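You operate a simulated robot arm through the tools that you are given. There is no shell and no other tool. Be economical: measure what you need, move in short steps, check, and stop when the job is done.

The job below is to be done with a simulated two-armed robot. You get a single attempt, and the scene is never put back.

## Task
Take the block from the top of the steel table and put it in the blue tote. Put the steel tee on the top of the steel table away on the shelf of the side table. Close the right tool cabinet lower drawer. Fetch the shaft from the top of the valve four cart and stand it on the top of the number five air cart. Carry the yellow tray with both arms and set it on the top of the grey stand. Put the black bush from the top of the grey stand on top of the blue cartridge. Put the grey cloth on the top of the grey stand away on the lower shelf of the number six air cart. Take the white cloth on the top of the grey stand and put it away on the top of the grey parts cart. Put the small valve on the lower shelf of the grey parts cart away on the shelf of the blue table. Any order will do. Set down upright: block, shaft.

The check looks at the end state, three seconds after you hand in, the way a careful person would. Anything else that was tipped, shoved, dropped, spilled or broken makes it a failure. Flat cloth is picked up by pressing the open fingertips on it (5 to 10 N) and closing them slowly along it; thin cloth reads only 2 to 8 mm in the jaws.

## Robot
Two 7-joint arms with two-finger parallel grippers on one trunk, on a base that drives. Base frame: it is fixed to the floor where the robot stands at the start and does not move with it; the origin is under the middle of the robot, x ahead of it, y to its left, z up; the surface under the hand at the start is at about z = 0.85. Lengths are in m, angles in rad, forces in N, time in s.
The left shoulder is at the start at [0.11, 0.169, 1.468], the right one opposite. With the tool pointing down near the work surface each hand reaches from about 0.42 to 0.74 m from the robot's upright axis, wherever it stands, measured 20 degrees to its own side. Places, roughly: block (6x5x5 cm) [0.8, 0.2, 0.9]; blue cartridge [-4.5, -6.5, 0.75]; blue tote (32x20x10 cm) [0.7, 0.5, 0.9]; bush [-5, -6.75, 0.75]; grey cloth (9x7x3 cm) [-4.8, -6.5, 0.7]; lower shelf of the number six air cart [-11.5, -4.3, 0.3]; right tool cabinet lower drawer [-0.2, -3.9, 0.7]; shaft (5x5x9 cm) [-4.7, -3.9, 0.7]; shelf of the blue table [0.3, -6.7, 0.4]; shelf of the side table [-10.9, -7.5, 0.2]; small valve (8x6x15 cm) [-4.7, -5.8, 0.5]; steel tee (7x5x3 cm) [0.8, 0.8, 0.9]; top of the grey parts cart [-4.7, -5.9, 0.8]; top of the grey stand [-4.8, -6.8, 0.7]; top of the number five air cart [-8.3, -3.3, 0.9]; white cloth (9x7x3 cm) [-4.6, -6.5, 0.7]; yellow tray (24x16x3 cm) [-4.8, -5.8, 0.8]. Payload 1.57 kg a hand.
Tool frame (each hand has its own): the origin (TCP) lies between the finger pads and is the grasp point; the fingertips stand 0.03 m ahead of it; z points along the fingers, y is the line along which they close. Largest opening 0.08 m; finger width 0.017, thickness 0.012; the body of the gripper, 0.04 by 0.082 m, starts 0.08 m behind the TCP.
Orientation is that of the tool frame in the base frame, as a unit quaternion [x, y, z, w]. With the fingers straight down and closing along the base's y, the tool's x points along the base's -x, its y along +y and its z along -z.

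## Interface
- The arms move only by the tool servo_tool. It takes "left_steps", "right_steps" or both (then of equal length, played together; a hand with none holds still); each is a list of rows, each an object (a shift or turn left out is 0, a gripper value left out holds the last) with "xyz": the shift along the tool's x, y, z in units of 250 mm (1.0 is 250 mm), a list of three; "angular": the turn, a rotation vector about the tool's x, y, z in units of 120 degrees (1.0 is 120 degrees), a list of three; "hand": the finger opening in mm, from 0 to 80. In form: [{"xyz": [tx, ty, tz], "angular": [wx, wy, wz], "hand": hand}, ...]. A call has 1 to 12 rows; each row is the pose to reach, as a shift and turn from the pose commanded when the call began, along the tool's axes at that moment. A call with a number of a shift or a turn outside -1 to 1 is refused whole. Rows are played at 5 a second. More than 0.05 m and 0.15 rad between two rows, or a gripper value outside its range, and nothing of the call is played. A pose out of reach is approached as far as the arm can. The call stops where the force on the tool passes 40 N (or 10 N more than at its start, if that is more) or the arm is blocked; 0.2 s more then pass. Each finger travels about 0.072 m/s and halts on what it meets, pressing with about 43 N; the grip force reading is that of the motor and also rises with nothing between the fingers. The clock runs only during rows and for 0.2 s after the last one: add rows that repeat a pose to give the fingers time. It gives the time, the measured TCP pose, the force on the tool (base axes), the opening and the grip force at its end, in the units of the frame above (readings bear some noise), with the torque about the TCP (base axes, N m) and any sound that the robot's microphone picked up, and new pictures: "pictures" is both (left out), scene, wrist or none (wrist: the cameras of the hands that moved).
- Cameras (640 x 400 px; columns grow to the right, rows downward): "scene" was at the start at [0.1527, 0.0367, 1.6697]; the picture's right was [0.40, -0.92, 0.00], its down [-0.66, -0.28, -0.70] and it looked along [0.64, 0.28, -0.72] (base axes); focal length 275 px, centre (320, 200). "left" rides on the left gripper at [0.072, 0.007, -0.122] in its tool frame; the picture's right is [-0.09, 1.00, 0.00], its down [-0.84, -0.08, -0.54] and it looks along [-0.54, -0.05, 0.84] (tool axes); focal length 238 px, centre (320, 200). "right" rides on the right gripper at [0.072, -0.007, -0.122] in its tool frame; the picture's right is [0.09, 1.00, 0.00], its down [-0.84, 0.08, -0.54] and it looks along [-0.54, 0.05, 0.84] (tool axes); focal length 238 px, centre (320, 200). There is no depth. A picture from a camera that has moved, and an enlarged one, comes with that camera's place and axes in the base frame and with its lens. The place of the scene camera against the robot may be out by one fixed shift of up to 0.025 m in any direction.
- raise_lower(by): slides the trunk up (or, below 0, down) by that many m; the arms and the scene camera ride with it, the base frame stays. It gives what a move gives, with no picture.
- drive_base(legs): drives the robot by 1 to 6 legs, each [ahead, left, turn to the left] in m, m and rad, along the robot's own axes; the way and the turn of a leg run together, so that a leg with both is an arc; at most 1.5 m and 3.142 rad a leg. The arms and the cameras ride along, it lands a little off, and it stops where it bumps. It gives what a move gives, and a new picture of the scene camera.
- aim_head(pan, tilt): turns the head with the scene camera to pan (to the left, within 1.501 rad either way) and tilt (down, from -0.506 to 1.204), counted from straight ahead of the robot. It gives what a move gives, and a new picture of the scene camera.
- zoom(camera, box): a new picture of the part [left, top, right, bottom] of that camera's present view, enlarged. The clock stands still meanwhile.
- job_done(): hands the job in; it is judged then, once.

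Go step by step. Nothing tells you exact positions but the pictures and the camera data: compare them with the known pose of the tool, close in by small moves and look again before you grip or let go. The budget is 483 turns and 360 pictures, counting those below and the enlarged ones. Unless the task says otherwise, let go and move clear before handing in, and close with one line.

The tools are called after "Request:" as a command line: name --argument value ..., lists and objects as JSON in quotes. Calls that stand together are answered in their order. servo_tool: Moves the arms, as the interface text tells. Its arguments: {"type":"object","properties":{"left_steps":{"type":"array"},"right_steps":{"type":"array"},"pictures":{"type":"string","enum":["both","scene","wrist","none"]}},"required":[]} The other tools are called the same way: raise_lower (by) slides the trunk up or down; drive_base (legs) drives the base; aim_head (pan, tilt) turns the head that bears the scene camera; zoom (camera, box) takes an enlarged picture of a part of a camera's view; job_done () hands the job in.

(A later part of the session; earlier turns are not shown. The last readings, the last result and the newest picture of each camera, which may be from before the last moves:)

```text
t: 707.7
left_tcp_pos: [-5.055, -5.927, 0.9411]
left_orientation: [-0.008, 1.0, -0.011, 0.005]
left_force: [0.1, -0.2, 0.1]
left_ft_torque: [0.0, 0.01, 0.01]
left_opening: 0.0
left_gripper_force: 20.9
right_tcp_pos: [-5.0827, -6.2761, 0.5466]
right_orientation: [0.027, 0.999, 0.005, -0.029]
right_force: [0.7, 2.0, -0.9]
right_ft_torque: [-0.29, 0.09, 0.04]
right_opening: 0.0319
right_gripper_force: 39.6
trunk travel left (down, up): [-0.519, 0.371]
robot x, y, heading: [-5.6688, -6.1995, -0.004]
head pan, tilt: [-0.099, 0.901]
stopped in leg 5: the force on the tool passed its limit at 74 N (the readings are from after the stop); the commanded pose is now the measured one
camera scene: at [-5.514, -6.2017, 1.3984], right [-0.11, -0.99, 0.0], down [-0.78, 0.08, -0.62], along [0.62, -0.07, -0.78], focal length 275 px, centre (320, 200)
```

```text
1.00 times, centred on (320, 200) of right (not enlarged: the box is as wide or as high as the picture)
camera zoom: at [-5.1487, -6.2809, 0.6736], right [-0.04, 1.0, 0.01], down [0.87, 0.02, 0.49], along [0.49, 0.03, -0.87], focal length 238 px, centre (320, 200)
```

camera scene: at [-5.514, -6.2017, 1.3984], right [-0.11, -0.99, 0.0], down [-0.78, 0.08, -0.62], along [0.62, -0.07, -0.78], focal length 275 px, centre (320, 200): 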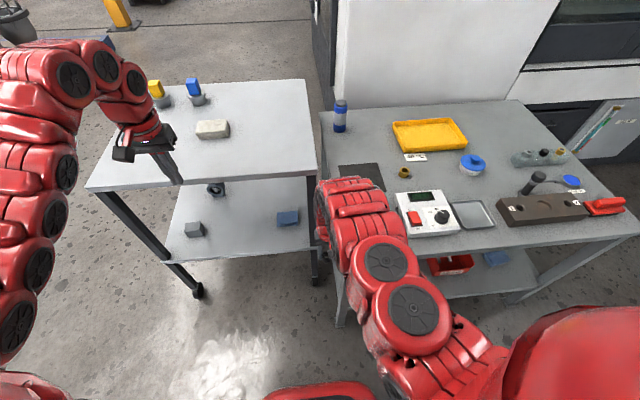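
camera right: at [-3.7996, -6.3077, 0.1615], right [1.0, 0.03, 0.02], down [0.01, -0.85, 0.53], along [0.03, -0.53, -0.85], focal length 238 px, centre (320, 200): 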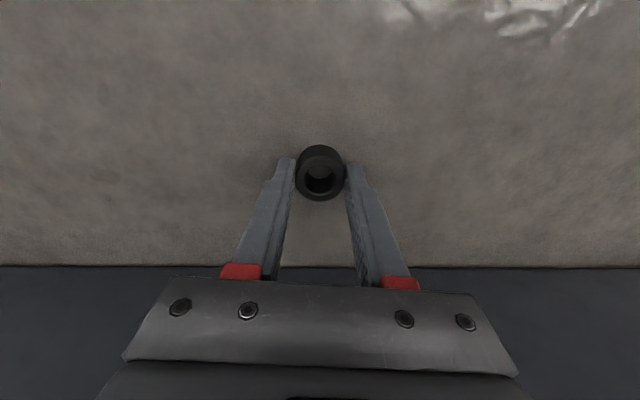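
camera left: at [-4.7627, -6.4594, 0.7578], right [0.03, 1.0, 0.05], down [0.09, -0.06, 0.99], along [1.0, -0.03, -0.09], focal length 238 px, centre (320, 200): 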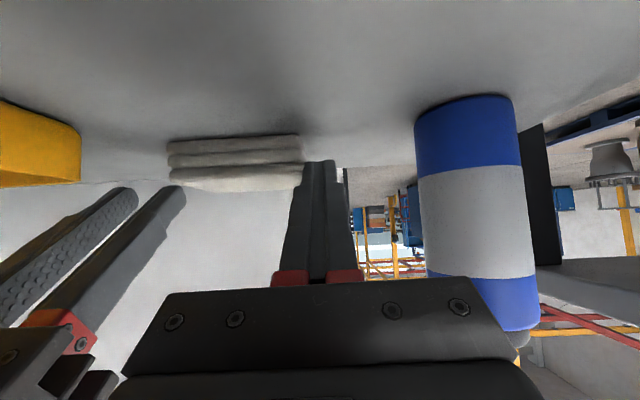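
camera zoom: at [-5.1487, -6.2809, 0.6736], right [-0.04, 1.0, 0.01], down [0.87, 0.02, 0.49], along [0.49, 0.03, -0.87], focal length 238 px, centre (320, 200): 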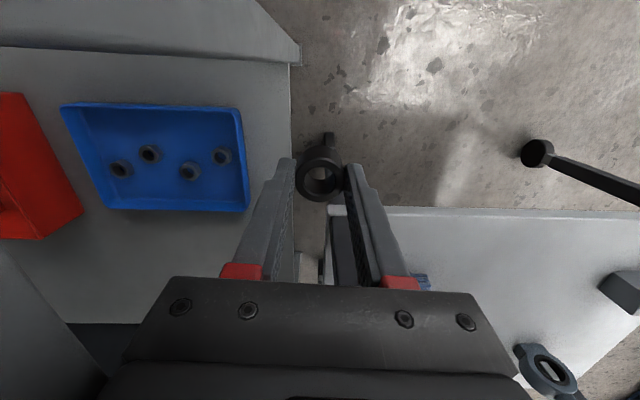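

The hand was still low and touched the stand's side. Retreat the way I came, one step at a time.

Request:
drive_base --legs '[[0, 0.03, 0]]'

Request:
drive_base --legs '[[-0.35, 0, 0]]'

```text
t: 708.5
left_tcp_pos: [-5.0539, -5.8978, 0.9402]
left_orientation: [-0.007, 1.0, -0.012, 0.006]
left_force: [0.5, -0.7, 0.0]
left_ft_torque: [-0.04, 0.0, 0.01]
left_opening: 0.0
left_gripper_force: 22.1
right_tcp_pos: [-5.084, -6.2481, 0.5469]
right_orientation: [0.027, 0.999, 0.005, -0.028]
right_force: [-0.4, 0.2, -1.0]
right_ft_torque: [0.0, -0.01, 0.02]
right_opening: 0.0318
right_gripper_force: 39.9
trunk travel left (down, up): [-0.519, 0.371]
robot x, y, heading: [-5.6677, -6.1696, -0.008]
head pan, tilt: [-0.099, 0.901]
camera scene: at [-5.5139, -6.1715, 1.3983], right [-0.11, -0.99, 0.0], down [-0.78, 0.08, -0.62], along [0.62, -0.07, -0.78], focal length 275 px, centre (320, 200)
```

scene: 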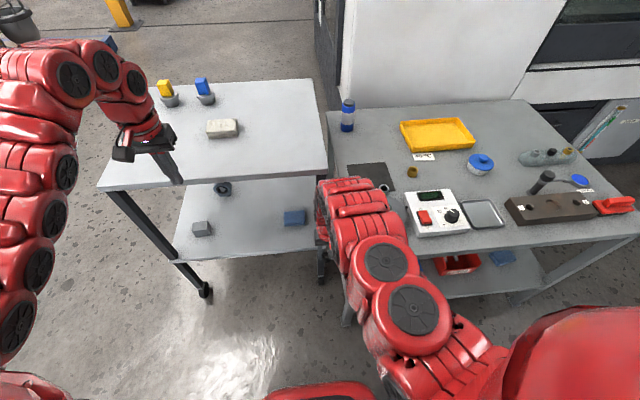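

```text
t: 710.8
left_tcp_pos: [-5.4048, -5.894, 0.9418]
left_orientation: [-0.007, 1.0, -0.01, 0.005]
left_force: [0.1, 0.4, 0.9]
left_ft_torque: [0.01, -0.01, 0.03]
left_opening: 0.0002
left_gripper_force: 21.4
right_tcp_pos: [-5.4346, -6.245, 0.5468]
right_orientation: [0.028, 0.999, 0.006, -0.027]
right_force: [0.0, -0.2, -0.7]
right_ft_torque: [0.0, -0.02, 0.01]
right_opening: 0.0317
right_gripper_force: 40.4
trunk travel left (down, up): [-0.519, 0.371]
robot x, y, heading: [-6.0196, -6.1623, -0.011]
head pan, tilt: [-0.099, 0.901]
camera scene: at [-5.8652, -6.1692, 1.3984], right [-0.11, -0.99, 0.0], down [-0.78, 0.09, -0.62], along [0.62, -0.07, -0.78], focal length 275 px, centre (320, 200)
```

scene: 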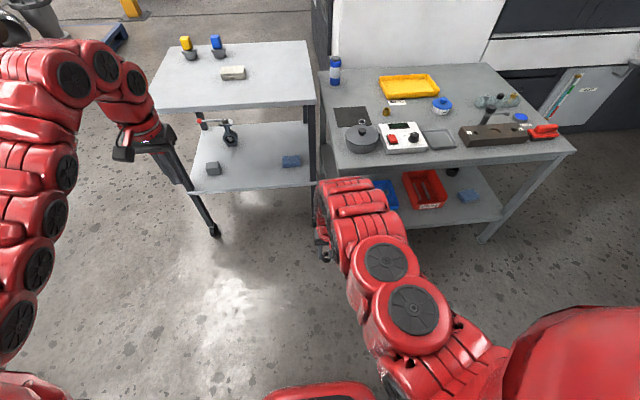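

Request:
raise_lower --by 0.36

Request:
servo_tool --right_steps '[{"xyz": [0, 0, -0.15]}, {"xyz": [0, 0, -0.3]}, {"xyz": [-0.05, 0, -0.4]}, {"xyz": [-0.1, 0, -0.5]}, {"xyz": [-0.15, 0, -0.5]}, {"xyz": [-0.15, 0, -0.5]}]' --pictures "none"

```text
t: 714.3
left_tcp_pos: [-5.4041, -5.8948, 1.3016]
left_orientation: [-0.007, 1.0, -0.011, 0.005]
left_force: [1.1, -0.2, -1.0]
left_ft_torque: [0.0, -0.03, 0.0]
left_opening: 0.0
left_gripper_force: 21.1
right_tcp_pos: [-5.4341, -6.2444, 0.907]
right_orientation: [0.027, 0.999, 0.006, -0.028]
right_force: [-0.3, 0.1, -1.0]
right_ft_torque: [0.02, -0.02, 0.0]
right_opening: 0.032
right_gripper_force: 40.6
trunk travel left (down, up): [-0.879, 0.011]
robot x, y, heading: [-6.0183, -6.1656, -0.007]
head pan, tilt: [-0.099, 0.901]
```

```text
t: 715.7
left_tcp_pos: [-5.4034, -5.8953, 1.3001]
left_orientation: [-0.007, 1.0, -0.01, 0.004]
left_force: [0.0, 0.2, 0.3]
left_ft_torque: [0.0, 0.02, -0.02]
left_opening: 0.0
left_gripper_force: 21.0
right_tcp_pos: [-5.3901, -6.2471, 1.0299]
right_orientation: [0.028, 0.999, 0.005, -0.029]
right_force: [0.0, 0.2, -2.2]
right_ft_torque: [-0.03, 0.04, -0.02]
right_opening: 0.0317
right_gripper_force: 40.4
trunk travel left (down, up): [-0.879, 0.011]
robot x, y, heading: [-6.0192, -6.1658, -0.007]
head pan, tilt: [-0.099, 0.901]
```

Request:
servo_tool --right_steps '[{"xyz": [-0.1, 0, 0], "angular": [0, -0.014, 0]}, {"xyz": [-0.2, 0, 0], "angular": [0, -0.028, 0]}, {"xyz": [-0.3, 0, 0], "angular": [0, -0.028, 0]}, {"xyz": [-0.38, 0, 0], "angular": [0, -0.028, 0]}, {"xyz": [-0.38, 0, 0], "angular": [0, -0.028, 0]}]' --pictures "none"

Request:
drive_base --legs '[[0, -0.225, 0]]'

```text
t: 716.9
left_tcp_pos: [-5.4053, -5.8942, 1.3012]
left_orientation: [-0.007, 1.0, -0.011, 0.005]
left_force: [1.0, 0.3, 0.5]
left_ft_torque: [0.01, 0.01, 0.03]
left_opening: 0.0
left_gripper_force: 21.5
right_tcp_pos: [-5.317, -6.2524, 1.0266]
right_orientation: [0.028, 1.0, 0.005, 0.001]
right_force: [0.6, 0.4, -1.6]
right_ft_torque: [-0.01, 0.0, -0.02]
right_opening: 0.0318
right_gripper_force: 40.7
right hand out of reach, approached as far as the arm can: row 4, 5
trunk travel left (down, up): [-0.879, 0.011]
robot x, y, heading: [-6.0144, -6.1627, -0.009]
head pan, tilt: [-0.099, 0.901]
```

```text
t: 718.6
left_tcp_pos: [-5.4073, -6.1187, 1.3008]
left_orientation: [-0.008, 1.0, -0.011, 0.005]
left_force: [-0.4, 0.0, 1.1]
left_ft_torque: [-0.02, 0.0, -0.02]
left_opening: 0.0
left_gripper_force: 21.3
right_tcp_pos: [-5.3185, -6.4768, 1.0261]
right_orientation: [0.027, 1.0, 0.005, 0.001]
right_force: [0.0, 0.8, -1.4]
right_ft_torque: [-0.07, 0.01, 0.0]
right_opening: 0.0319
right_gripper_force: 40.4
trunk travel left (down, up): [-0.879, 0.011]
robot x, y, heading: [-6.0225, -6.3947, -0.011]
head pan, tilt: [-0.099, 0.901]
camera scene: at [-5.8664, -6.3934, 1.7583], right [-0.11, -0.99, 0.0], down [-0.78, 0.08, -0.62], along [0.62, -0.07, -0.78], focal length 275 px, centre (320, 200)
```

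scene: 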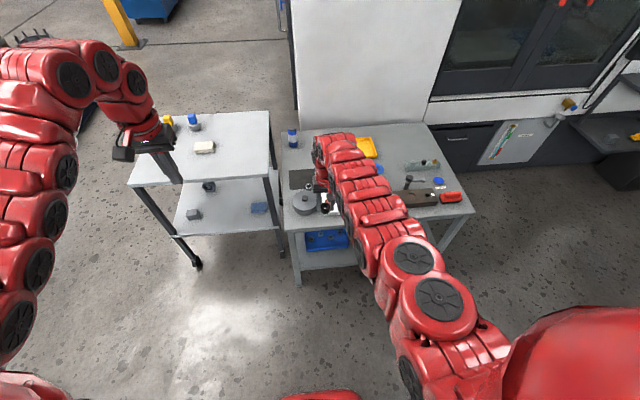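

Request:
drive_base --legs '[[0.495, 0, 0.011]]'

Request:
zoom --camera "right" --box '[0, 0, 640, 400]'

```text
t: 721.5
left_tcp_pos: [-4.9158, -6.1143, 1.3018]
left_orientation: [-0.015, 1.0, -0.011, 0.006]
left_force: [-0.9, 0.3, -0.4]
left_ft_torque: [0.0, -0.03, -0.03]
left_opening: 0.0
left_gripper_force: 21.5
right_tcp_pos: [-4.8231, -6.4684, 1.0261]
right_orientation: [0.02, 1.0, 0.005, 0.002]
right_force: [-0.4, 0.6, -1.1]
right_ft_torque: [0.0, -0.02, 0.01]
right_opening: 0.0319
right_gripper_force: 40.5
trunk travel left (down, up): [-0.879, 0.011]
robot x, y, heading: [-5.5255, -6.3927, 0.009]
head pan, tilt: [-0.099, 0.901]
camera scene: at [-5.3725, -6.3943, 1.7585], right [-0.09, -1.0, 0.0], down [-0.78, 0.07, -0.62], along [0.62, -0.06, -0.78], focal length 275 px, centre (320, 200)
```

scene: 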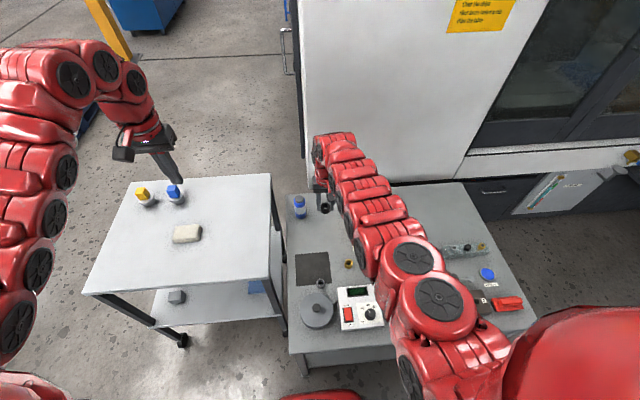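

```text
1.00 times, centred on (320, 200) of right (not enlarged: the box is as wide or as high as the picture)
camera zoom: at [-4.8949, -6.4742, 1.1498], right [-0.05, 1.0, 0.01], down [0.84, 0.04, 0.54], along [0.54, 0.04, -0.84], focal length 238 px, centre (320, 200)
```

zoom: 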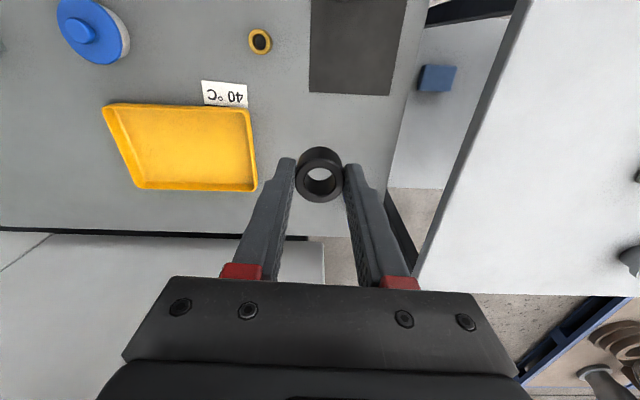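

Shift 4.5 cm south to stay off the mat, then lower the bush onto the stand.

Request:
drive_base --legs '[[0, -0.05, 0]]'

Request:
raise_lower --by -0.28

Request:
zoom --camera "right" --box '[0, 0, 640, 400]'

```text
t: 722.5
left_tcp_pos: [-4.9161, -6.1559, 1.2982]
left_orientation: [-0.015, 1.0, -0.013, 0.005]
left_force: [-0.1, 0.1, 0.3]
left_ft_torque: [-0.07, -0.02, 0.01]
left_opening: 0.0001
left_gripper_force: 21.2
right_tcp_pos: [-4.8227, -6.5125, 1.026]
right_orientation: [0.021, 1.0, 0.002, 0.001]
right_force: [0.0, 1.8, -1.1]
right_ft_torque: [-0.07, -0.02, 0.0]
right_opening: 0.0321
right_gripper_force: 40.1
trunk travel left (down, up): [-0.879, 0.011]
robot x, y, heading: [-5.5268, -6.4431, 0.004]
head pan, tilt: [-0.099, 0.901]
camera scene: at [-5.3709, -6.4351, 1.7583], right [-0.09, -1.0, 0.01], down [-0.78, 0.07, -0.62], along [0.62, -0.06, -0.78], focal length 275 px, centre (320, 200)
```

scene: 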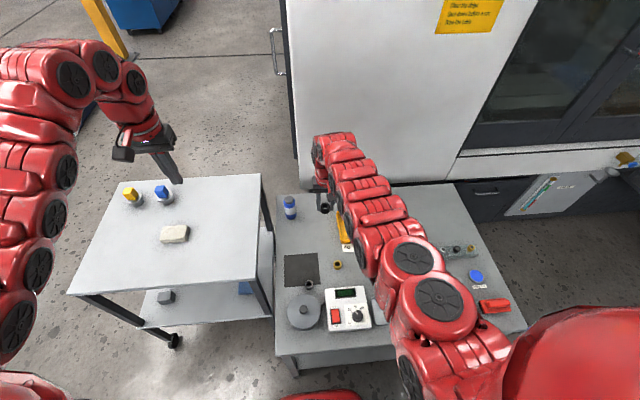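

```text
t: 725.3
left_tcp_pos: [-4.9162, -6.1616, 1.0213]
left_orientation: [-0.015, 1.0, -0.01, 0.004]
left_force: [0.5, 1.2, -0.3]
left_ft_torque: [-0.02, -0.01, 0.04]
left_opening: 0.0
left_gripper_force: 21.5
right_tcp_pos: [-4.8215, -6.5173, 0.7459]
right_orientation: [0.02, 1.0, 0.006, 0.001]
right_force: [-0.1, -0.3, -0.2]
right_ft_torque: [0.0, -0.02, 0.0]
right_opening: 0.0317
right_gripper_force: 40.3
trunk travel left (down, up): [-0.599, 0.291]
robot x, y, heading: [-5.5291, -6.4401, -0.001]
head pan, tilt: [-0.099, 0.901]
```

```text
1.00 times, centred on (320, 200) of right (not enlarged: the box is as wide or as high as the picture)
camera zoom: at [-4.894, -6.5225, 0.8695], right [-0.05, 1.0, 0.01], down [0.84, 0.04, 0.54], along [0.54, 0.04, -0.84], focal length 238 px, centre (320, 200)
```

zoom: 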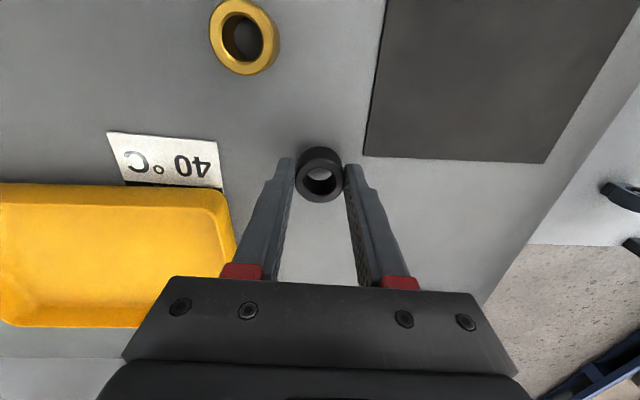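

Request:
raise_lower --by -0.011

Request:
raise_lower --by -0.003

```text
t: 725.9
left_tcp_pos: [-4.9166, -6.1618, 1.0107]
left_orientation: [-0.016, 1.0, -0.011, 0.005]
left_force: [1.4, -0.7, 0.2]
left_ft_torque: [0.01, -0.01, 0.0]
left_opening: 0.0
left_gripper_force: 21.3
right_tcp_pos: [-4.8221, -6.5163, 0.7379]
right_orientation: [0.02, 1.0, 0.006, 0.003]
right_force: [-1.0, 0.1, 16.9]
right_ft_torque: [-0.13, 0.23, 0.02]
right_opening: 0.0321
right_gripper_force: 40.4
trunk travel left (down, up): [-0.588, 0.302]
robot x, y, heading: [-5.524, -6.44, 0.003]
head pan, tilt: [-0.099, 0.901]
```

```text
t: 726.4
left_tcp_pos: [-4.9185, -6.1615, 1.0076]
left_orientation: [-0.017, 1.0, -0.011, 0.006]
left_force: [1.0, -0.2, 0.9]
left_ft_torque: [-0.02, -0.02, 0.0]
left_opening: 0.0001
left_gripper_force: 20.7
right_tcp_pos: [-4.8222, -6.517, 0.735]
right_orientation: [0.02, 1.0, 0.005, 0.004]
right_force: [4.4, -0.6, 32.1]
right_ft_torque: [-0.25, 0.17, -0.05]
right_opening: 0.0325
right_gripper_force: 40.5
trunk travel left (down, up): [-0.585, 0.305]
robot x, y, heading: [-5.5268, -6.4377, 0.004]
head pan, tilt: [-0.099, 0.901]
```

Request:
raise_lower --by 0.006

Request:
servo_tool --right_steps '[{"hand": 34}, {"hand": 36}, {"hand": 42}, {"hand": 50}, {"hand": 50}]' --pictures "wrist"

```text
t: 727.0
left_tcp_pos: [-4.9161, -6.162, 1.0126]
left_orientation: [-0.016, 1.0, -0.01, 0.004]
left_force: [0.3, 0.2, -0.8]
left_ft_torque: [0.02, 0.0, -0.02]
left_opening: 0.0
left_gripper_force: 21.4
right_tcp_pos: [-4.8248, -6.5171, 0.7354]
right_orientation: [0.02, 1.0, 0.004, -0.002]
right_force: [0.9, 0.0, -0.8]
right_ft_torque: [0.0, 0.0, -0.02]
right_opening: 0.0319
right_gripper_force: 40.6
trunk travel left (down, up): [-0.591, 0.299]
robot x, y, heading: [-5.5266, -6.4436, 0.007]
head pan, tilt: [-0.099, 0.901]
```

```text
t: 728.2
left_tcp_pos: [-4.9163, -6.1632, 1.0127]
left_orientation: [-0.016, 1.0, -0.011, 0.004]
left_force: [0.1, -0.4, -0.9]
left_ft_torque: [0.03, 0.02, 0.02]
left_opening: 0.0
left_gripper_force: 21.5
right_tcp_pos: [-4.8211, -6.5162, 0.7382]
right_orientation: [0.019, 1.0, 0.005, 0.001]
right_force: [-0.5, -0.4, 0.2]
right_ft_torque: [-0.02, -0.02, -0.02]
right_opening: 0.0502
right_gripper_force: 0.1
trunk travel left (down, up): [-0.591, 0.299]
robot x, y, heading: [-5.5282, -6.4437, 0.01]
head pan, tilt: [-0.099, 0.901]
camera right: at [-4.894, -6.5224, 0.8614], right [-0.05, 1.0, 0.01], down [0.84, 0.04, 0.54], along [0.54, 0.04, -0.84], focal length 238 px, centre (320, 200)
```

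right: 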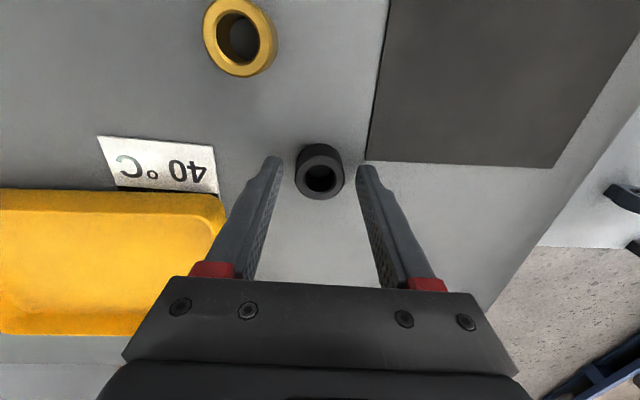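

Raise and tilt the right hand to 52° again.

Request:
raise_lower --by 0.1

Request:
servo_tool --right_steps '[{"angular": [0, -0.06, 0]}, {"angular": [0, -0.12, 0]}, {"angular": [0, -0.18, 0]}, {"angular": [0, -0.24, 0]}, {"angular": [0, -0.3, 0]}, {"angular": [0, -0.36, 0]}, {"angular": [0, -0.42, 0]}, {"angular": [0, -0.433, 0]}, {"angular": [0, -0.433, 0]}]' --pictures "both"

```text
t: 729.5
left_tcp_pos: [-4.9154, -6.1622, 1.1134]
left_orientation: [-0.015, 1.0, -0.011, 0.004]
left_force: [0.2, -0.7, -1.1]
left_ft_torque: [-0.01, 0.02, 0.02]
left_opening: 0.0002
left_gripper_force: 20.8
right_tcp_pos: [-4.8212, -6.5159, 0.8385]
right_orientation: [0.02, 1.0, 0.005, 0.0]
right_force: [-0.1, 0.0, -0.2]
right_ft_torque: [0.02, 0.0, -0.02]
right_opening: 0.05
right_gripper_force: 0.0
trunk travel left (down, up): [-0.691, 0.199]
robot x, y, heading: [-5.5252, -6.4413, 0.008]
head pan, tilt: [-0.099, 0.901]
```

```text
t: 731.5
left_tcp_pos: [-4.9161, -6.1627, 1.1127]
left_orientation: [-0.015, 1.0, -0.011, 0.005]
left_force: [0.6, 0.0, -0.1]
left_ft_torque: [-0.02, -0.04, -0.05]
left_opening: 0.0002
left_gripper_force: 21.6
right_tcp_pos: [-4.7981, -6.511, 0.8234]
right_orientation: [0.019, 0.898, -0.003, 0.439]
right_force: [0.9, 0.0, 0.5]
right_ft_torque: [-0.01, -0.05, -0.01]
right_opening: 0.0501
right_gripper_force: 0.0
right hand out of reach, approached as far as the arm can: row 5, 6, 7, 8, 9
trunk travel left (down, up): [-0.691, 0.199]
robot x, y, heading: [-5.5273, -6.4431, 0.004]
head pan, tilt: [-0.099, 0.901]
camera scene: at [-5.3717, -6.4433, 1.5704], right [-0.09, -1.0, 0.0], down [-0.78, 0.07, -0.62], along [0.62, -0.06, -0.78], focal length 275 px, centre (320, 200)
camera right: at [-4.9391, -6.5123, 0.8427], right [-0.02, 1.0, -0.06], down [0.09, 0.06, 0.99], along [1.0, 0.01, -0.09], focal length 238 px, centre (320, 200)
```

scene: 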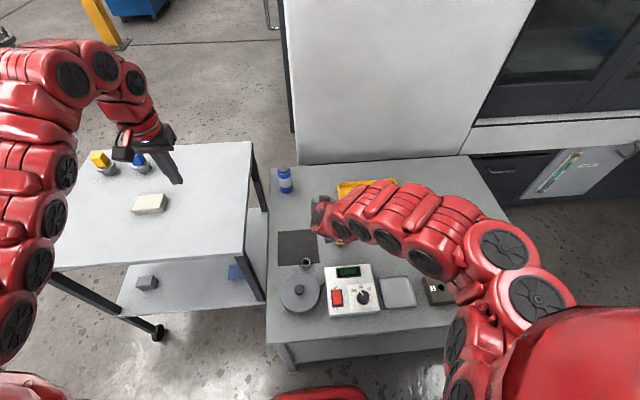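
right: 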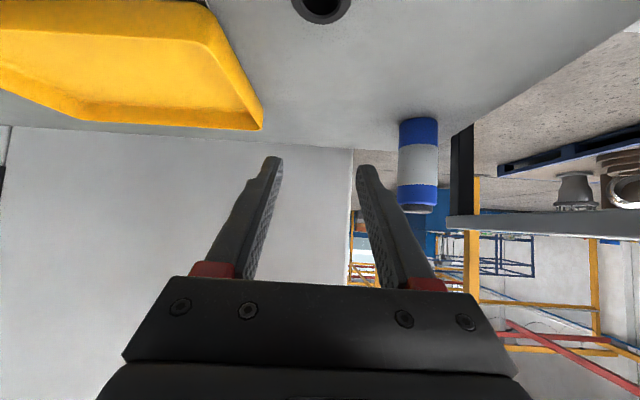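

Request:
drive_base --legs '[[-0.044, -0.005, 0]]'

Request:
raise_lower --by -0.08

Request:
zoom --camera "right" --box '[160, 40, 480, 240]'

```text
t: 732.4
left_tcp_pos: [-4.9578, -6.1666, 1.1113]
left_orientation: [-0.015, 1.0, -0.011, 0.004]
left_force: [0.0, -0.4, -0.6]
left_ft_torque: [0.0, 0.02, 0.05]
left_opening: 0.0001
left_gripper_force: 21.1
right_tcp_pos: [-4.8416, -6.5152, 0.8214]
right_orientation: [0.02, 0.899, -0.004, 0.438]
right_force: [-1.0, 0.1, -0.5]
right_ft_torque: [0.01, 0.0, 0.0]
right_opening: 0.0503
right_gripper_force: 0.0
trunk travel left (down, up): [-0.691, 0.199]
robot x, y, heading: [-5.5663, -6.4499, 0.005]
head pan, tilt: [-0.099, 0.901]
camera scene: at [-5.4126, -6.4484, 1.5701], right [-0.09, -1.0, 0.0], down [-0.78, 0.07, -0.62], along [0.62, -0.06, -0.78], focal length 275 px, centre (320, 200)
```

scene: 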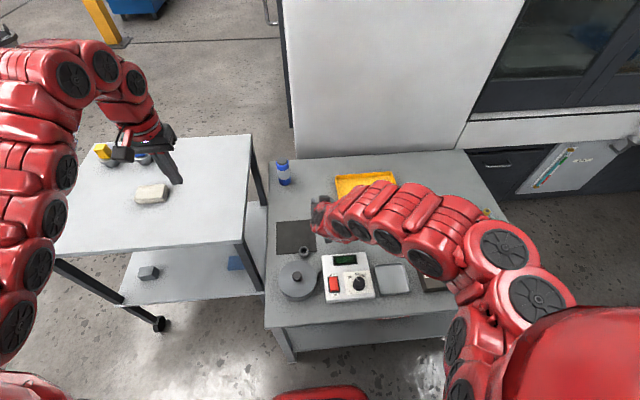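

```text
t: 733.6
left_tcp_pos: [-4.9592, -6.1669, 1.0337]
left_orientation: [-0.015, 1.0, -0.01, 0.004]
left_force: [-0.6, -0.3, 0.1]
left_ft_torque: [-0.02, -0.01, 0.02]
left_opening: 0.0
left_gripper_force: 21.5
right_tcp_pos: [-4.8415, -6.5153, 0.7429]
right_orientation: [0.019, 0.898, -0.003, 0.44]
right_force: [-0.1, -0.1, -1.2]
right_ft_torque: [0.0, -0.01, 0.01]
right_opening: 0.0499
right_gripper_force: 0.0
trunk travel left (down, up): [-0.611, 0.279]
robot x, y, heading: [-5.5679, -6.4459, -0.002]
head pan, tilt: [-0.099, 0.901]
```

```text
2.00 times, centred on (320, 140) of right
camera zoom: at [-4.9824, -6.5178, 0.763], right [-0.02, 1.0, -0.06], down [0.09, 0.06, 0.99], along [1.0, 0.01, -0.09], focal length 477 px, centre (320, 320)
```

zoom: 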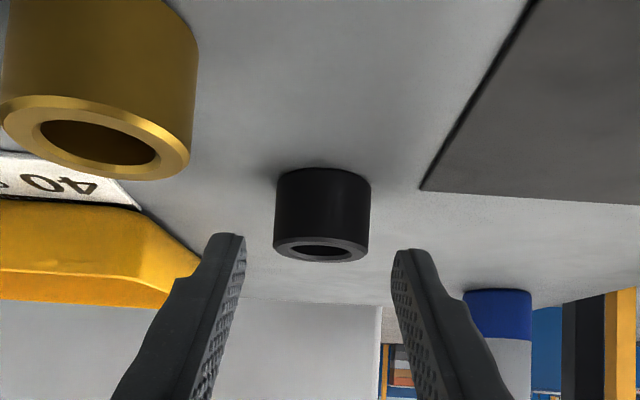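

Request:
raise_lower --by -0.011

Request:
servo_tool --right_steps '[{"hand": 42}, {"hand": 32}, {"hand": 22}, {"hand": 22}, {"hand": 22}]' --pictures "wrist"

```text
t: 734.2
left_tcp_pos: [-4.9597, -6.166, 1.0217]
left_orientation: [-0.015, 1.0, -0.01, 0.005]
left_force: [-0.1, 0.2, -0.4]
left_ft_torque: [0.02, 0.0, 0.02]
left_opening: 0.0
left_gripper_force: 21.3
right_tcp_pos: [-4.842, -6.5168, 0.7328]
right_orientation: [0.02, 0.899, -0.003, 0.438]
right_force: [-0.1, 0.8, -0.7]
right_ft_torque: [-0.01, 0.02, 0.02]
right_opening: 0.0499
right_gripper_force: 0.0
trunk travel left (down, up): [-0.6, 0.29]
robot x, y, heading: [-5.5667, -6.4445, 0.012]
head pan, tilt: [-0.099, 0.901]
```

```text
t: 735.4
left_tcp_pos: [-4.9598, -6.1678, 1.023]
left_orientation: [-0.016, 1.0, -0.011, 0.004]
left_force: [0.0, 0.1, -0.8]
left_ft_torque: [0.0, 0.01, 0.0]
left_opening: 0.0
left_gripper_force: 21.7
right_tcp_pos: [-4.8424, -6.5156, 0.7309]
right_orientation: [0.02, 0.899, -0.004, 0.438]
right_force: [0.5, 0.2, 1.1]
right_ft_torque: [-0.07, -0.03, 0.0]
right_opening: 0.0318
right_gripper_force: 41.0
trunk travel left (down, up): [-0.6, 0.29]
robot x, y, heading: [-5.5697, -6.448, 0.005]
head pan, tilt: [-0.099, 0.901]
camera right: at [-4.9821, -6.5177, 0.7516], right [-0.02, 1.0, -0.06], down [0.09, 0.06, 0.99], along [1.0, 0.01, -0.09], focal length 238 px, centre (320, 200)
```

right: 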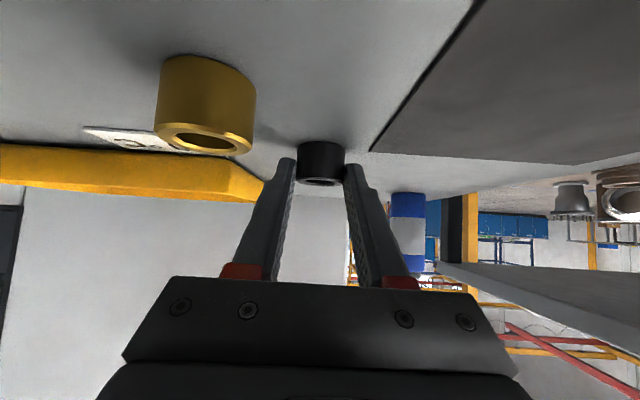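

Lift, then raise and extend the arm relative to the trunk.

Request:
raise_lower --by 0.1

Request:
servo_tool --right_steps '[{"xyz": [-0.09, 0, -0.04]}, {"xyz": [-0.18, 0, -0.08]}, {"xyz": [-0.27, 0, -0.1]}, {"xyz": [-0.36, 0, -0.1]}, {"xyz": [-0.44, 0, -0.08]}, {"xyz": [-0.52, 0, -0.04]}, {"xyz": [-0.6, 0, 0]}, {"xyz": [-0.6, 0, 0]}]' --pictures "scene"

```text
t: 736.7
left_tcp_pos: [-4.9584, -6.1674, 1.122]
left_orientation: [-0.016, 1.0, -0.011, 0.005]
left_force: [-0.5, 0.2, 0.3]
left_ft_torque: [0.02, 0.01, -0.02]
left_opening: 0.0
left_gripper_force: 21.4
right_tcp_pos: [-4.8416, -6.5168, 0.8318]
right_orientation: [0.021, 0.899, -0.005, 0.438]
right_force: [0.4, 0.6, -1.0]
right_ft_torque: [0.01, 0.05, -0.02]
right_opening: 0.0317
right_gripper_force: 40.3
trunk travel left (down, up): [-0.7, 0.19]
robot x, y, heading: [-5.567, -6.4462, 0.01]
head pan, tilt: [-0.099, 0.901]
```

```text
t: 738.5
left_tcp_pos: [-4.9586, -6.1674, 1.1219]
left_orientation: [-0.016, 1.0, -0.011, 0.004]
left_force: [-0.2, -0.8, -0.2]
left_ft_torque: [-0.05, 0.0, 0.0]
left_opening: 0.0
left_gripper_force: 20.7
right_tcp_pos: [-4.7497, -6.5211, 0.9503]
right_orientation: [0.02, 0.898, -0.004, 0.439]
right_force: [-0.5, -0.7, -1.2]
right_ft_torque: [0.03, 0.02, 0.01]
right_opening: 0.0318
right_gripper_force: 39.9
right hand out of reach, approached as far as the arm can: row 1, 2, 3, 4, 5
trunk travel left (down, up): [-0.7, 0.19]
robot x, y, heading: [-5.5699, -6.4489, 0.006]
head pan, tilt: [-0.099, 0.901]
camera scene: at [-5.4145, -6.449, 1.5793], right [-0.09, -1.0, 0.0], down [-0.78, 0.07, -0.62], along [0.62, -0.06, -0.78], focal length 275 px, centre (320, 200)
```

scene: 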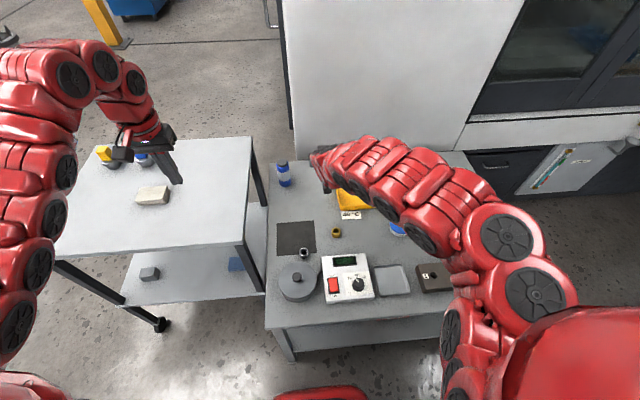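

Request:
drive_base --legs '[[0.04, 0.138, 0]]'

Request:
raise_lower --by -0.06

Request:
servo_tool --right_steps '[{"xyz": [-0.05, 0, 0.063]}, {"xyz": [-0.1, 0, 0.126]}, {"xyz": [-0.13, 0, 0.165]}, {"xyz": [-0.13, 0, 0.165]}]' --pictures "wrist"

```text
t: 739.8
left_tcp_pos: [-4.9199, -6.0302, 1.121]
left_orientation: [-0.016, 1.0, -0.01, 0.004]
left_force: [-0.2, 0.3, 0.6]
left_ft_torque: [0.02, 0.03, 0.0]
left_opening: 0.0
left_gripper_force: 20.7
right_tcp_pos: [-4.7114, -6.3851, 0.9505]
right_orientation: [0.02, 0.898, -0.004, 0.439]
right_force: [0.1, -0.2, -1.5]
right_ft_torque: [0.05, 0.01, -0.01]
right_opening: 0.0318
right_gripper_force: 41.1
trunk travel left (down, up): [-0.7, 0.19]
robot x, y, heading: [-5.5283, -6.3085, 0.005]
head pan, tilt: [-0.099, 0.901]
camera scene: at [-5.3754, -6.3128, 1.5794], right [-0.09, -1.0, 0.0], down [-0.78, 0.07, -0.62], along [0.62, -0.06, -0.78], focal length 275 px, centre (320, 200)
```

scene: 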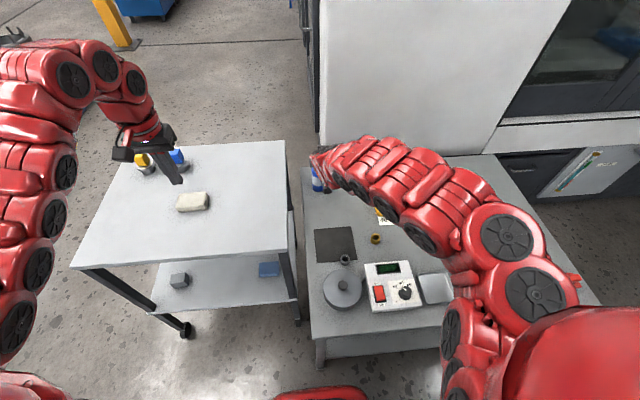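

```text
t: 740.8
left_tcp_pos: [-4.9194, -6.0314, 1.062]
left_orientation: [-0.015, 1.0, -0.01, 0.004]
left_force: [-0.8, -1.0, 0.8]
left_ft_torque: [-0.01, 0.01, 0.04]
left_opening: 0.0001
left_gripper_force: 21.6
right_tcp_pos: [-4.7096, -6.3847, 0.8898]
right_orientation: [0.02, 0.898, -0.004, 0.439]
right_force: [-0.3, -0.4, -2.1]
right_ft_torque: [0.02, 0.02, 0.02]
right_opening: 0.0319
right_gripper_force: 40.3
trunk travel left (down, up): [-0.64, 0.25]
robot x, y, heading: [-5.5271, -6.3079, 0.007]
head pan, tilt: [-0.099, 0.901]
```

```text
t: 741.8
left_tcp_pos: [-4.9198, -6.031, 1.0624]
left_orientation: [-0.016, 1.0, -0.01, 0.005]
left_force: [0.6, -0.2, -0.1]
left_ft_torque: [0.01, 0.0, 0.0]
left_opening: 0.0002
left_gripper_force: 22.2
right_tcp_pos: [-4.6589, -6.387, 0.8898]
right_orientation: [0.02, 0.899, -0.004, 0.438]
right_force: [0.0, 0.3, -0.5]
right_ft_torque: [-0.02, 0.02, -0.02]
right_opening: 0.0313
right_gripper_force: 40.4
trunk travel left (down, up): [-0.64, 0.25]
robot x, y, heading: [-5.5299, -6.3097, 0.012]
head pan, tilt: [-0.099, 0.901]
camera right: at [-4.7979, -6.3883, 0.9101], right [-0.02, 1.0, -0.06], down [0.09, 0.06, 0.99], along [1.0, 0.01, -0.09], focal length 238 px, centre (320, 200)
```

right: 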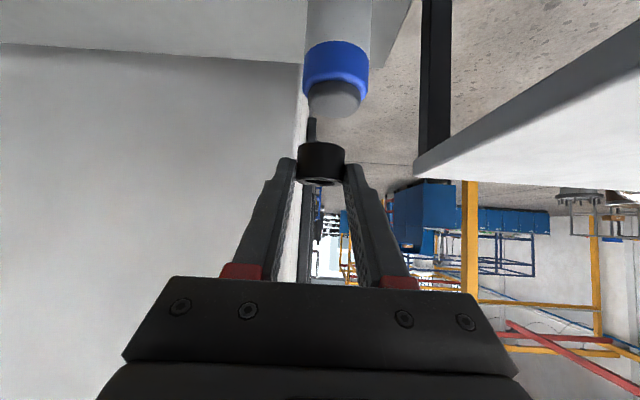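

Request:
servo_tool --right_steps '[{"xyz": [-0.03, 0.015, 0.038]}, {"xyz": [-0.059, 0.03, 0.0757]}, {"xyz": [-0.059, 0.03, 0.0757]}]' --pictures "wrist"

Request:
zoom --camera "left" --box '[0, 120, 320, 320]'

```text
t: 742.6
left_tcp_pos: [-4.9193, -6.0288, 1.0614]
left_orientation: [-0.016, 1.0, -0.012, 0.005]
left_force: [0.4, 0.1, -1.0]
left_ft_torque: [-0.02, 0.01, 0.01]
left_opening: 0.0
left_gripper_force: 21.6
right_tcp_pos: [-4.6356, -6.3844, 0.8921]
right_orientation: [0.024, 0.896, -0.012, 0.442]
right_force: [0.1, 0.2, -0.7]
right_ft_torque: [0.0, -0.01, 0.01]
right_opening: 0.032
right_gripper_force: 40.3
right hand out of reach, approached as far as the arm can: row 2
trunk travel left (down, up): [-0.64, 0.25]
robot x, y, heading: [-5.5272, -6.3109, 0.006]
head pan, tilt: [-0.099, 0.901]
camera right: at [-4.7759, -6.3841, 0.9109], right [0.0, 1.0, -0.07], down [0.08, 0.07, 0.99], along [1.0, 0.0, -0.08], focal length 238 px, centre (320, 200)
```

right: 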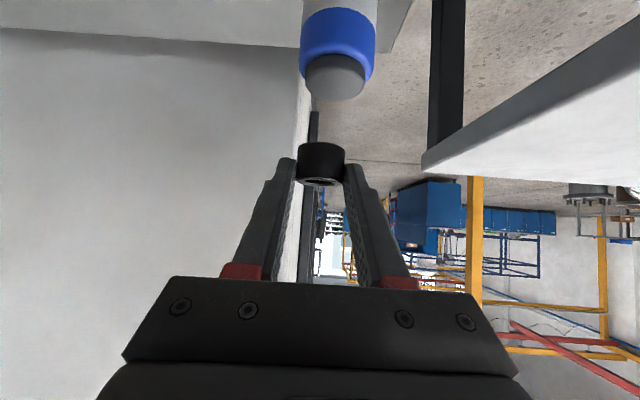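

```text
2.00 times, centred on (160, 220) of left
camera zoom: at [-4.9935, -6.0229, 1.1829], right [0.06, 1.0, -0.02], down [0.83, -0.04, 0.55], along [0.55, -0.05, -0.83], focal length 477 px, centre (640, 160)
```

zoom: 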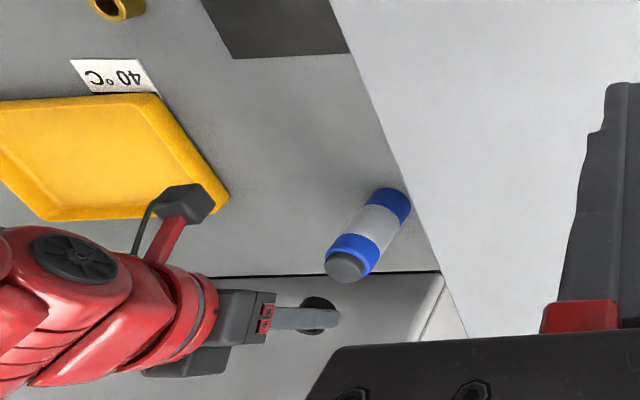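

Request:
zoom --camera "left" --box '[130, 220, 226, 280]'

```text
6.67 times, centred on (178, 250) of left
camera zoom: at [-4.9935, -6.0229, 1.1829], right [0.06, 1.0, -0.02], down [0.83, -0.04, 0.55], along [0.55, -0.05, -0.83], focal length 1589 px, centre (1267, -133)
```

zoom: 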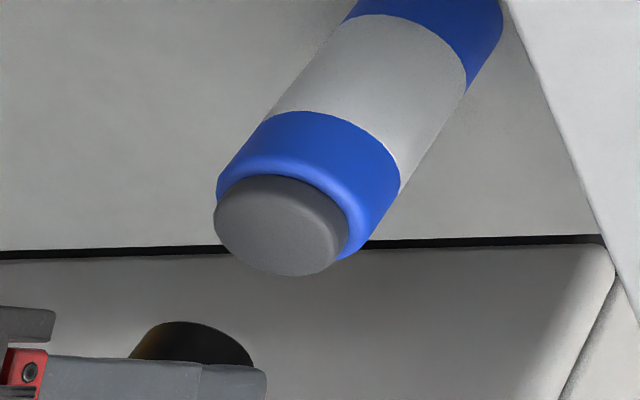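

The left camera shows both: the bush is ~9 mm too far forward. Correct, then check again.

Request:
servo_tool --right_steps '[{"xyz": [0.02, 0.012, -0.025]}, {"xyz": [0.02, 0.012, -0.025]}]' --pictures "none"

Request:
raise_lower --by -0.025

Request:
zoom --camera "left" --box '[130, 210, 226, 270]'

Request:
zoom --camera "right" --box '[160, 40, 480, 240]'

```text
t: 743.2
left_tcp_pos: [-4.9189, -6.0299, 1.0605]
left_orientation: [-0.015, 1.0, -0.01, 0.005]
left_force: [-0.1, 0.3, -0.7]
left_ft_torque: [0.03, -0.02, 0.0]
left_opening: 0.0001
left_gripper_force: 21.4
right_tcp_pos: [-4.6414, -6.376, 0.889]
right_orientation: [0.02, 0.898, -0.004, 0.439]
right_force: [0.6, 0.0, -1.3]
right_ft_torque: [0.01, 0.01, 0.01]
right_opening: 0.0317
right_gripper_force: 40.7
trunk travel left (down, up): [-0.64, 0.25]
robot x, y, heading: [-5.527, -6.3079, 0.006]
head pan, tilt: [-0.099, 0.901]
```

```text
t: 743.9
left_tcp_pos: [-4.9207, -6.0302, 1.0373]
left_orientation: [-0.016, 1.0, -0.011, 0.004]
left_force: [-0.5, 0.3, 0.1]
left_ft_torque: [0.02, 0.02, 0.0]
left_opening: 0.0
left_gripper_force: 21.8
right_tcp_pos: [-4.6418, -6.3757, 0.8664]
right_orientation: [0.021, 0.898, -0.004, 0.439]
right_force: [-0.3, -0.8, -1.4]
right_ft_torque: [0.0, -0.01, -0.03]
right_opening: 0.0314
right_gripper_force: 40.5
trunk travel left (down, up): [-0.615, 0.275]
robot x, y, heading: [-5.5274, -6.3113, 0.006]
head pan, tilt: [-0.099, 0.901]
```

```text
6.67 times, centred on (178, 240) of left
camera zoom: at [-4.9938, -6.0237, 1.1582], right [0.06, 1.0, -0.02], down [0.83, -0.04, 0.55], along [0.55, -0.05, -0.83], focal length 1589 px, centre (1267, -67)
```

zoom: 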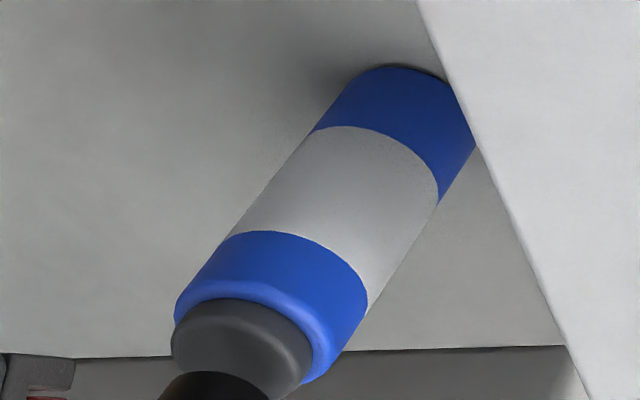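

```text
2.00 times, centred on (320, 140) of right
camera zoom: at [-4.7817, -6.3779, 0.8858], right [-0.02, 1.0, -0.06], down [0.09, 0.06, 0.99], along [1.0, 0.01, -0.09], focal length 477 px, centre (320, 320)
```

zoom: 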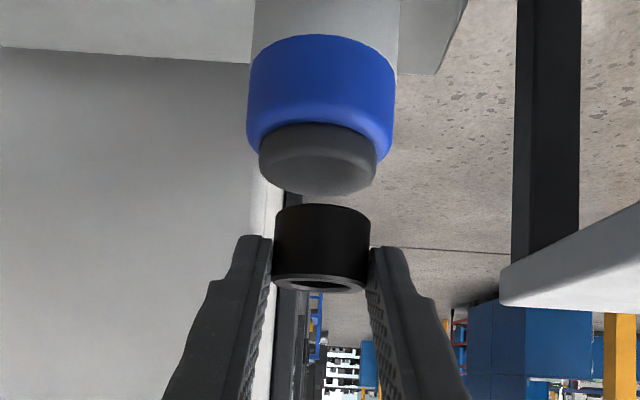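

Nearly aligned; shift 6 mm back and 3 mm south, then lower in small steps watching force.

Request:
servo_tool --right_steps '[{"xyz": [0.0148, -0.012, -0.019]}, {"xyz": [0.0148, -0.012, -0.019]}]' --pictures "none"

Request:
raise_lower --by -0.008

```text
t: 744.5
left_tcp_pos: [-4.9197, -6.0314, 1.037]
left_orientation: [-0.015, 1.0, -0.011, 0.004]
left_force: [-0.4, 0.2, -0.6]
left_ft_torque: [-0.05, 0.0, -0.01]
left_opening: 0.0
left_gripper_force: 20.8
right_tcp_pos: [-4.6473, -6.378, 0.8654]
right_orientation: [0.019, 0.898, -0.003, 0.439]
right_force: [0.4, -1.0, -0.1]
right_ft_torque: [0.02, 0.03, -0.01]
right_opening: 0.0317
right_gripper_force: 40.3
trunk travel left (down, up): [-0.615, 0.275]
robot x, y, heading: [-5.5264, -6.3092, 0.007]
head pan, tilt: [-0.099, 0.901]
```

```text
t: 745.1
left_tcp_pos: [-4.9201, -6.031, 1.0281]
left_orientation: [-0.016, 1.0, -0.011, 0.004]
left_force: [-0.7, 0.1, -0.1]
left_ft_torque: [-0.02, -0.02, 0.01]
left_opening: 0.0
left_gripper_force: 21.1
right_tcp_pos: [-4.6481, -6.3794, 0.8584]
right_orientation: [0.021, 0.899, -0.005, 0.438]
right_force: [-0.8, -0.4, -0.4]
right_ft_torque: [0.01, 0.0, -0.02]
right_opening: 0.0315
right_gripper_force: 40.5
trunk travel left (down, up): [-0.607, 0.283]
robot x, y, heading: [-5.526, -6.3104, 0.007]
head pan, tilt: [-0.099, 0.901]
```

Request:
raise_lower --by -0.003

Request:
zoom --camera "left" --box '[114, 200, 226, 270]'

Request:
zoom --camera "right" --box '[160, 40, 480, 240]'

```text
t: 745.6
left_tcp_pos: [-4.9202, -6.0303, 1.0251]
left_orientation: [-0.015, 1.0, -0.01, 0.004]
left_force: [-0.9, 0.2, -0.1]
left_ft_torque: [0.03, 0.01, 0.0]
left_opening: 0.0
left_gripper_force: 21.5
right_tcp_pos: [-4.6483, -6.3794, 0.8549]
right_orientation: [0.021, 0.898, -0.004, 0.439]
right_force: [-0.7, -0.7, -1.4]
right_ft_torque: [0.01, 0.05, 0.02]
right_opening: 0.0315
right_gripper_force: 40.3
trunk travel left (down, up): [-0.604, 0.286]
robot x, y, heading: [-5.528, -6.3089, 0.005]
head pan, tilt: [-0.099, 0.901]
```

```text
5.71 times, centred on (170, 235) of left
camera zoom: at [-4.9934, -6.0237, 1.147], right [0.06, 1.0, -0.02], down [0.83, -0.04, 0.55], along [0.55, -0.05, -0.83], focal length 1362 px, centre (1177, 0)
```

zoom: 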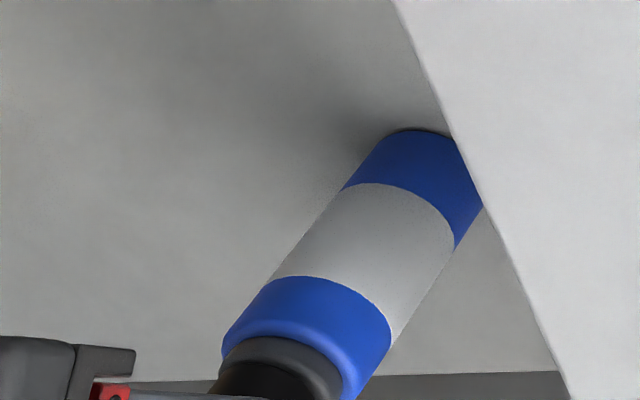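

```text
2.00 times, centred on (320, 140) of right
camera zoom: at [-4.7877, -6.3805, 0.8747], right [-0.02, 1.0, -0.06], down [0.09, 0.06, 0.99], along [1.0, 0.01, -0.09], focal length 477 px, centre (320, 320)
```

zoom: 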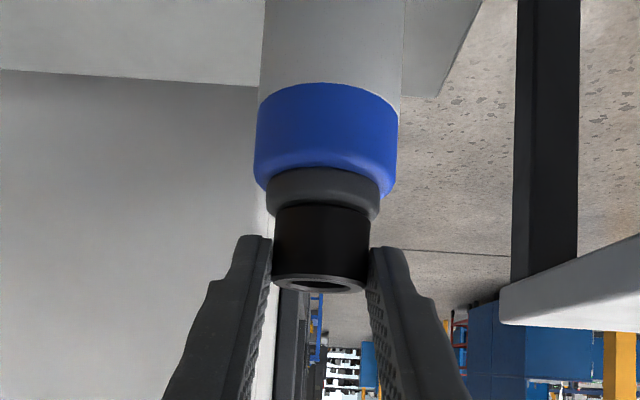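

Re-deriving with all views: the cap top is z ≈ 0.826 and its centre x ≈ -4.634 (that's why it fell before). Raise 4 mm, shift 6 mm back, and re-check.

Request:
raise_lower --by 0.005

Request:
servo_tool --right_steps '[{"xyz": [0.0148, 0, -0.019]}, {"xyz": [0.0148, 0, -0.019]}]' --pictures "none"

Request:
zoom --camera "right" --box '[240, 90, 400, 190]'

Request:
zoom --camera "left" --box '[114, 220, 226, 290]'

```text
t: 746.2
left_tcp_pos: [-4.9203, -6.03, 1.0327]
left_orientation: [-0.015, 1.0, -0.011, 0.005]
left_force: [0.6, 0.2, -0.4]
left_ft_torque: [0.02, 0.0, -0.02]
left_opening: 0.0
left_gripper_force: 21.3
right_tcp_pos: [-4.6474, -6.3789, 0.8601]
right_orientation: [0.02, 0.898, -0.004, 0.439]
right_force: [-0.1, -0.5, -0.4]
right_ft_torque: [-0.02, 0.01, 0.03]
right_opening: 0.0319
right_gripper_force: 40.1
trunk travel left (down, up): [-0.609, 0.281]
robot x, y, heading: [-5.5295, -6.3111, 0.001]
head pan, tilt: [-0.099, 0.901]
```

```text
t: 746.8
left_tcp_pos: [-4.9194, -6.0307, 1.0306]
left_orientation: [-0.016, 1.0, -0.011, 0.005]
left_force: [-0.6, 0.4, 0.4]
left_ft_torque: [0.03, -0.01, 0.0]
left_opening: 0.0
left_gripper_force: 21.1
right_tcp_pos: [-4.6529, -6.3779, 0.8591]
right_orientation: [0.02, 0.899, -0.004, 0.438]
right_force: [0.2, 1.0, -0.7]
right_ft_torque: [-0.02, 0.01, -0.01]
right_opening: 0.0318
right_gripper_force: 40.7
trunk travel left (down, up): [-0.609, 0.281]
robot x, y, heading: [-5.5296, -6.3092, 0.005]
head pan, tilt: [-0.099, 0.901]
```

```text
4.00 times, centred on (320, 140) of right
camera zoom: at [-4.7935, -6.3805, 0.8792], right [-0.02, 1.0, -0.06], down [0.09, 0.06, 0.99], along [1.0, 0.01, -0.09], focal length 953 px, centre (320, 440)
```

zoom: 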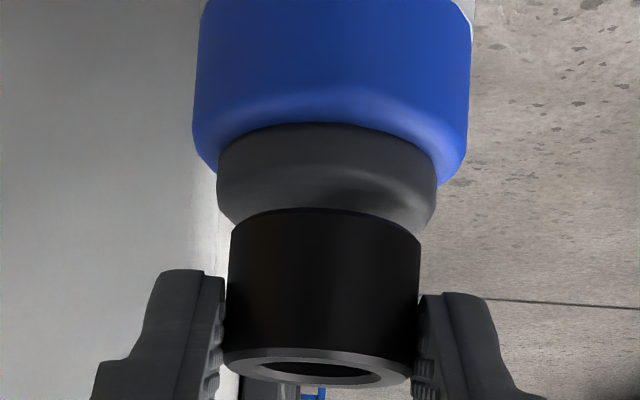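

```text
5.71 times, centred on (170, 255) of left
camera zoom: at [-4.993, -6.0242, 1.1519], right [0.06, 1.0, -0.02], down [0.83, -0.04, 0.55], along [0.55, -0.05, -0.83], focal length 1362 px, centre (1177, -114)
```

zoom: 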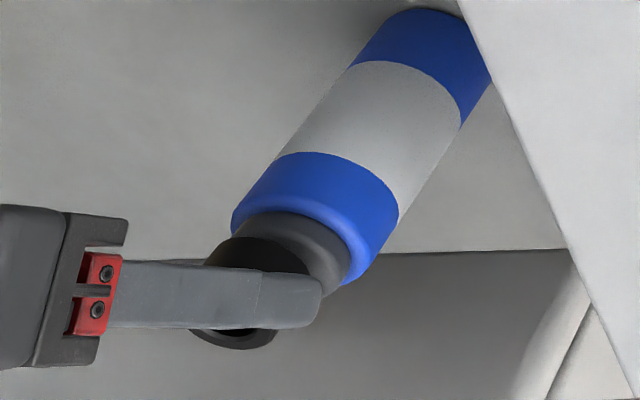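

In both views the bush now lies on the cartridge's axis. Lower gently.

Request:
raise_lower --by -0.004

Request:
raise_lower --by -0.002

```text
t: 747.3
left_tcp_pos: [-4.9193, -6.0311, 1.0264]
left_orientation: [-0.016, 1.0, -0.01, 0.005]
left_force: [-0.1, 0.8, -0.1]
left_ft_torque: [0.0, 0.01, -0.01]
left_opening: 0.0
left_gripper_force: 21.6
right_tcp_pos: [-4.654, -6.3789, 0.8562]
right_orientation: [0.021, 0.899, -0.005, 0.438]
right_force: [0.3, 0.5, -1.0]
right_ft_torque: [-0.02, 0.03, 0.0]
right_opening: 0.0316
right_gripper_force: 40.3
trunk travel left (down, up): [-0.605, 0.285]
robot x, y, heading: [-5.5295, -6.3134, 0.006]
head pan, tilt: [-0.099, 0.901]
```

```text
t: 747.8
left_tcp_pos: [-4.9203, -6.0305, 1.0248]
left_orientation: [-0.016, 1.0, -0.01, 0.005]
left_force: [-0.4, 0.8, -0.2]
left_ft_torque: [0.03, 0.0, 0.03]
left_opening: 0.0
left_gripper_force: 21.1
right_tcp_pos: [-4.654, -6.3788, 0.8533]
right_orientation: [0.019, 0.899, -0.004, 0.438]
right_force: [-0.6, -0.5, -0.7]
right_ft_torque: [0.01, 0.0, -0.01]
right_opening: 0.0317
right_gripper_force: 39.8
trunk travel left (down, up): [-0.603, 0.287]
robot x, y, heading: [-5.5315, -6.3097, 0.007]
head pan, tilt: [-0.099, 0.901]
```

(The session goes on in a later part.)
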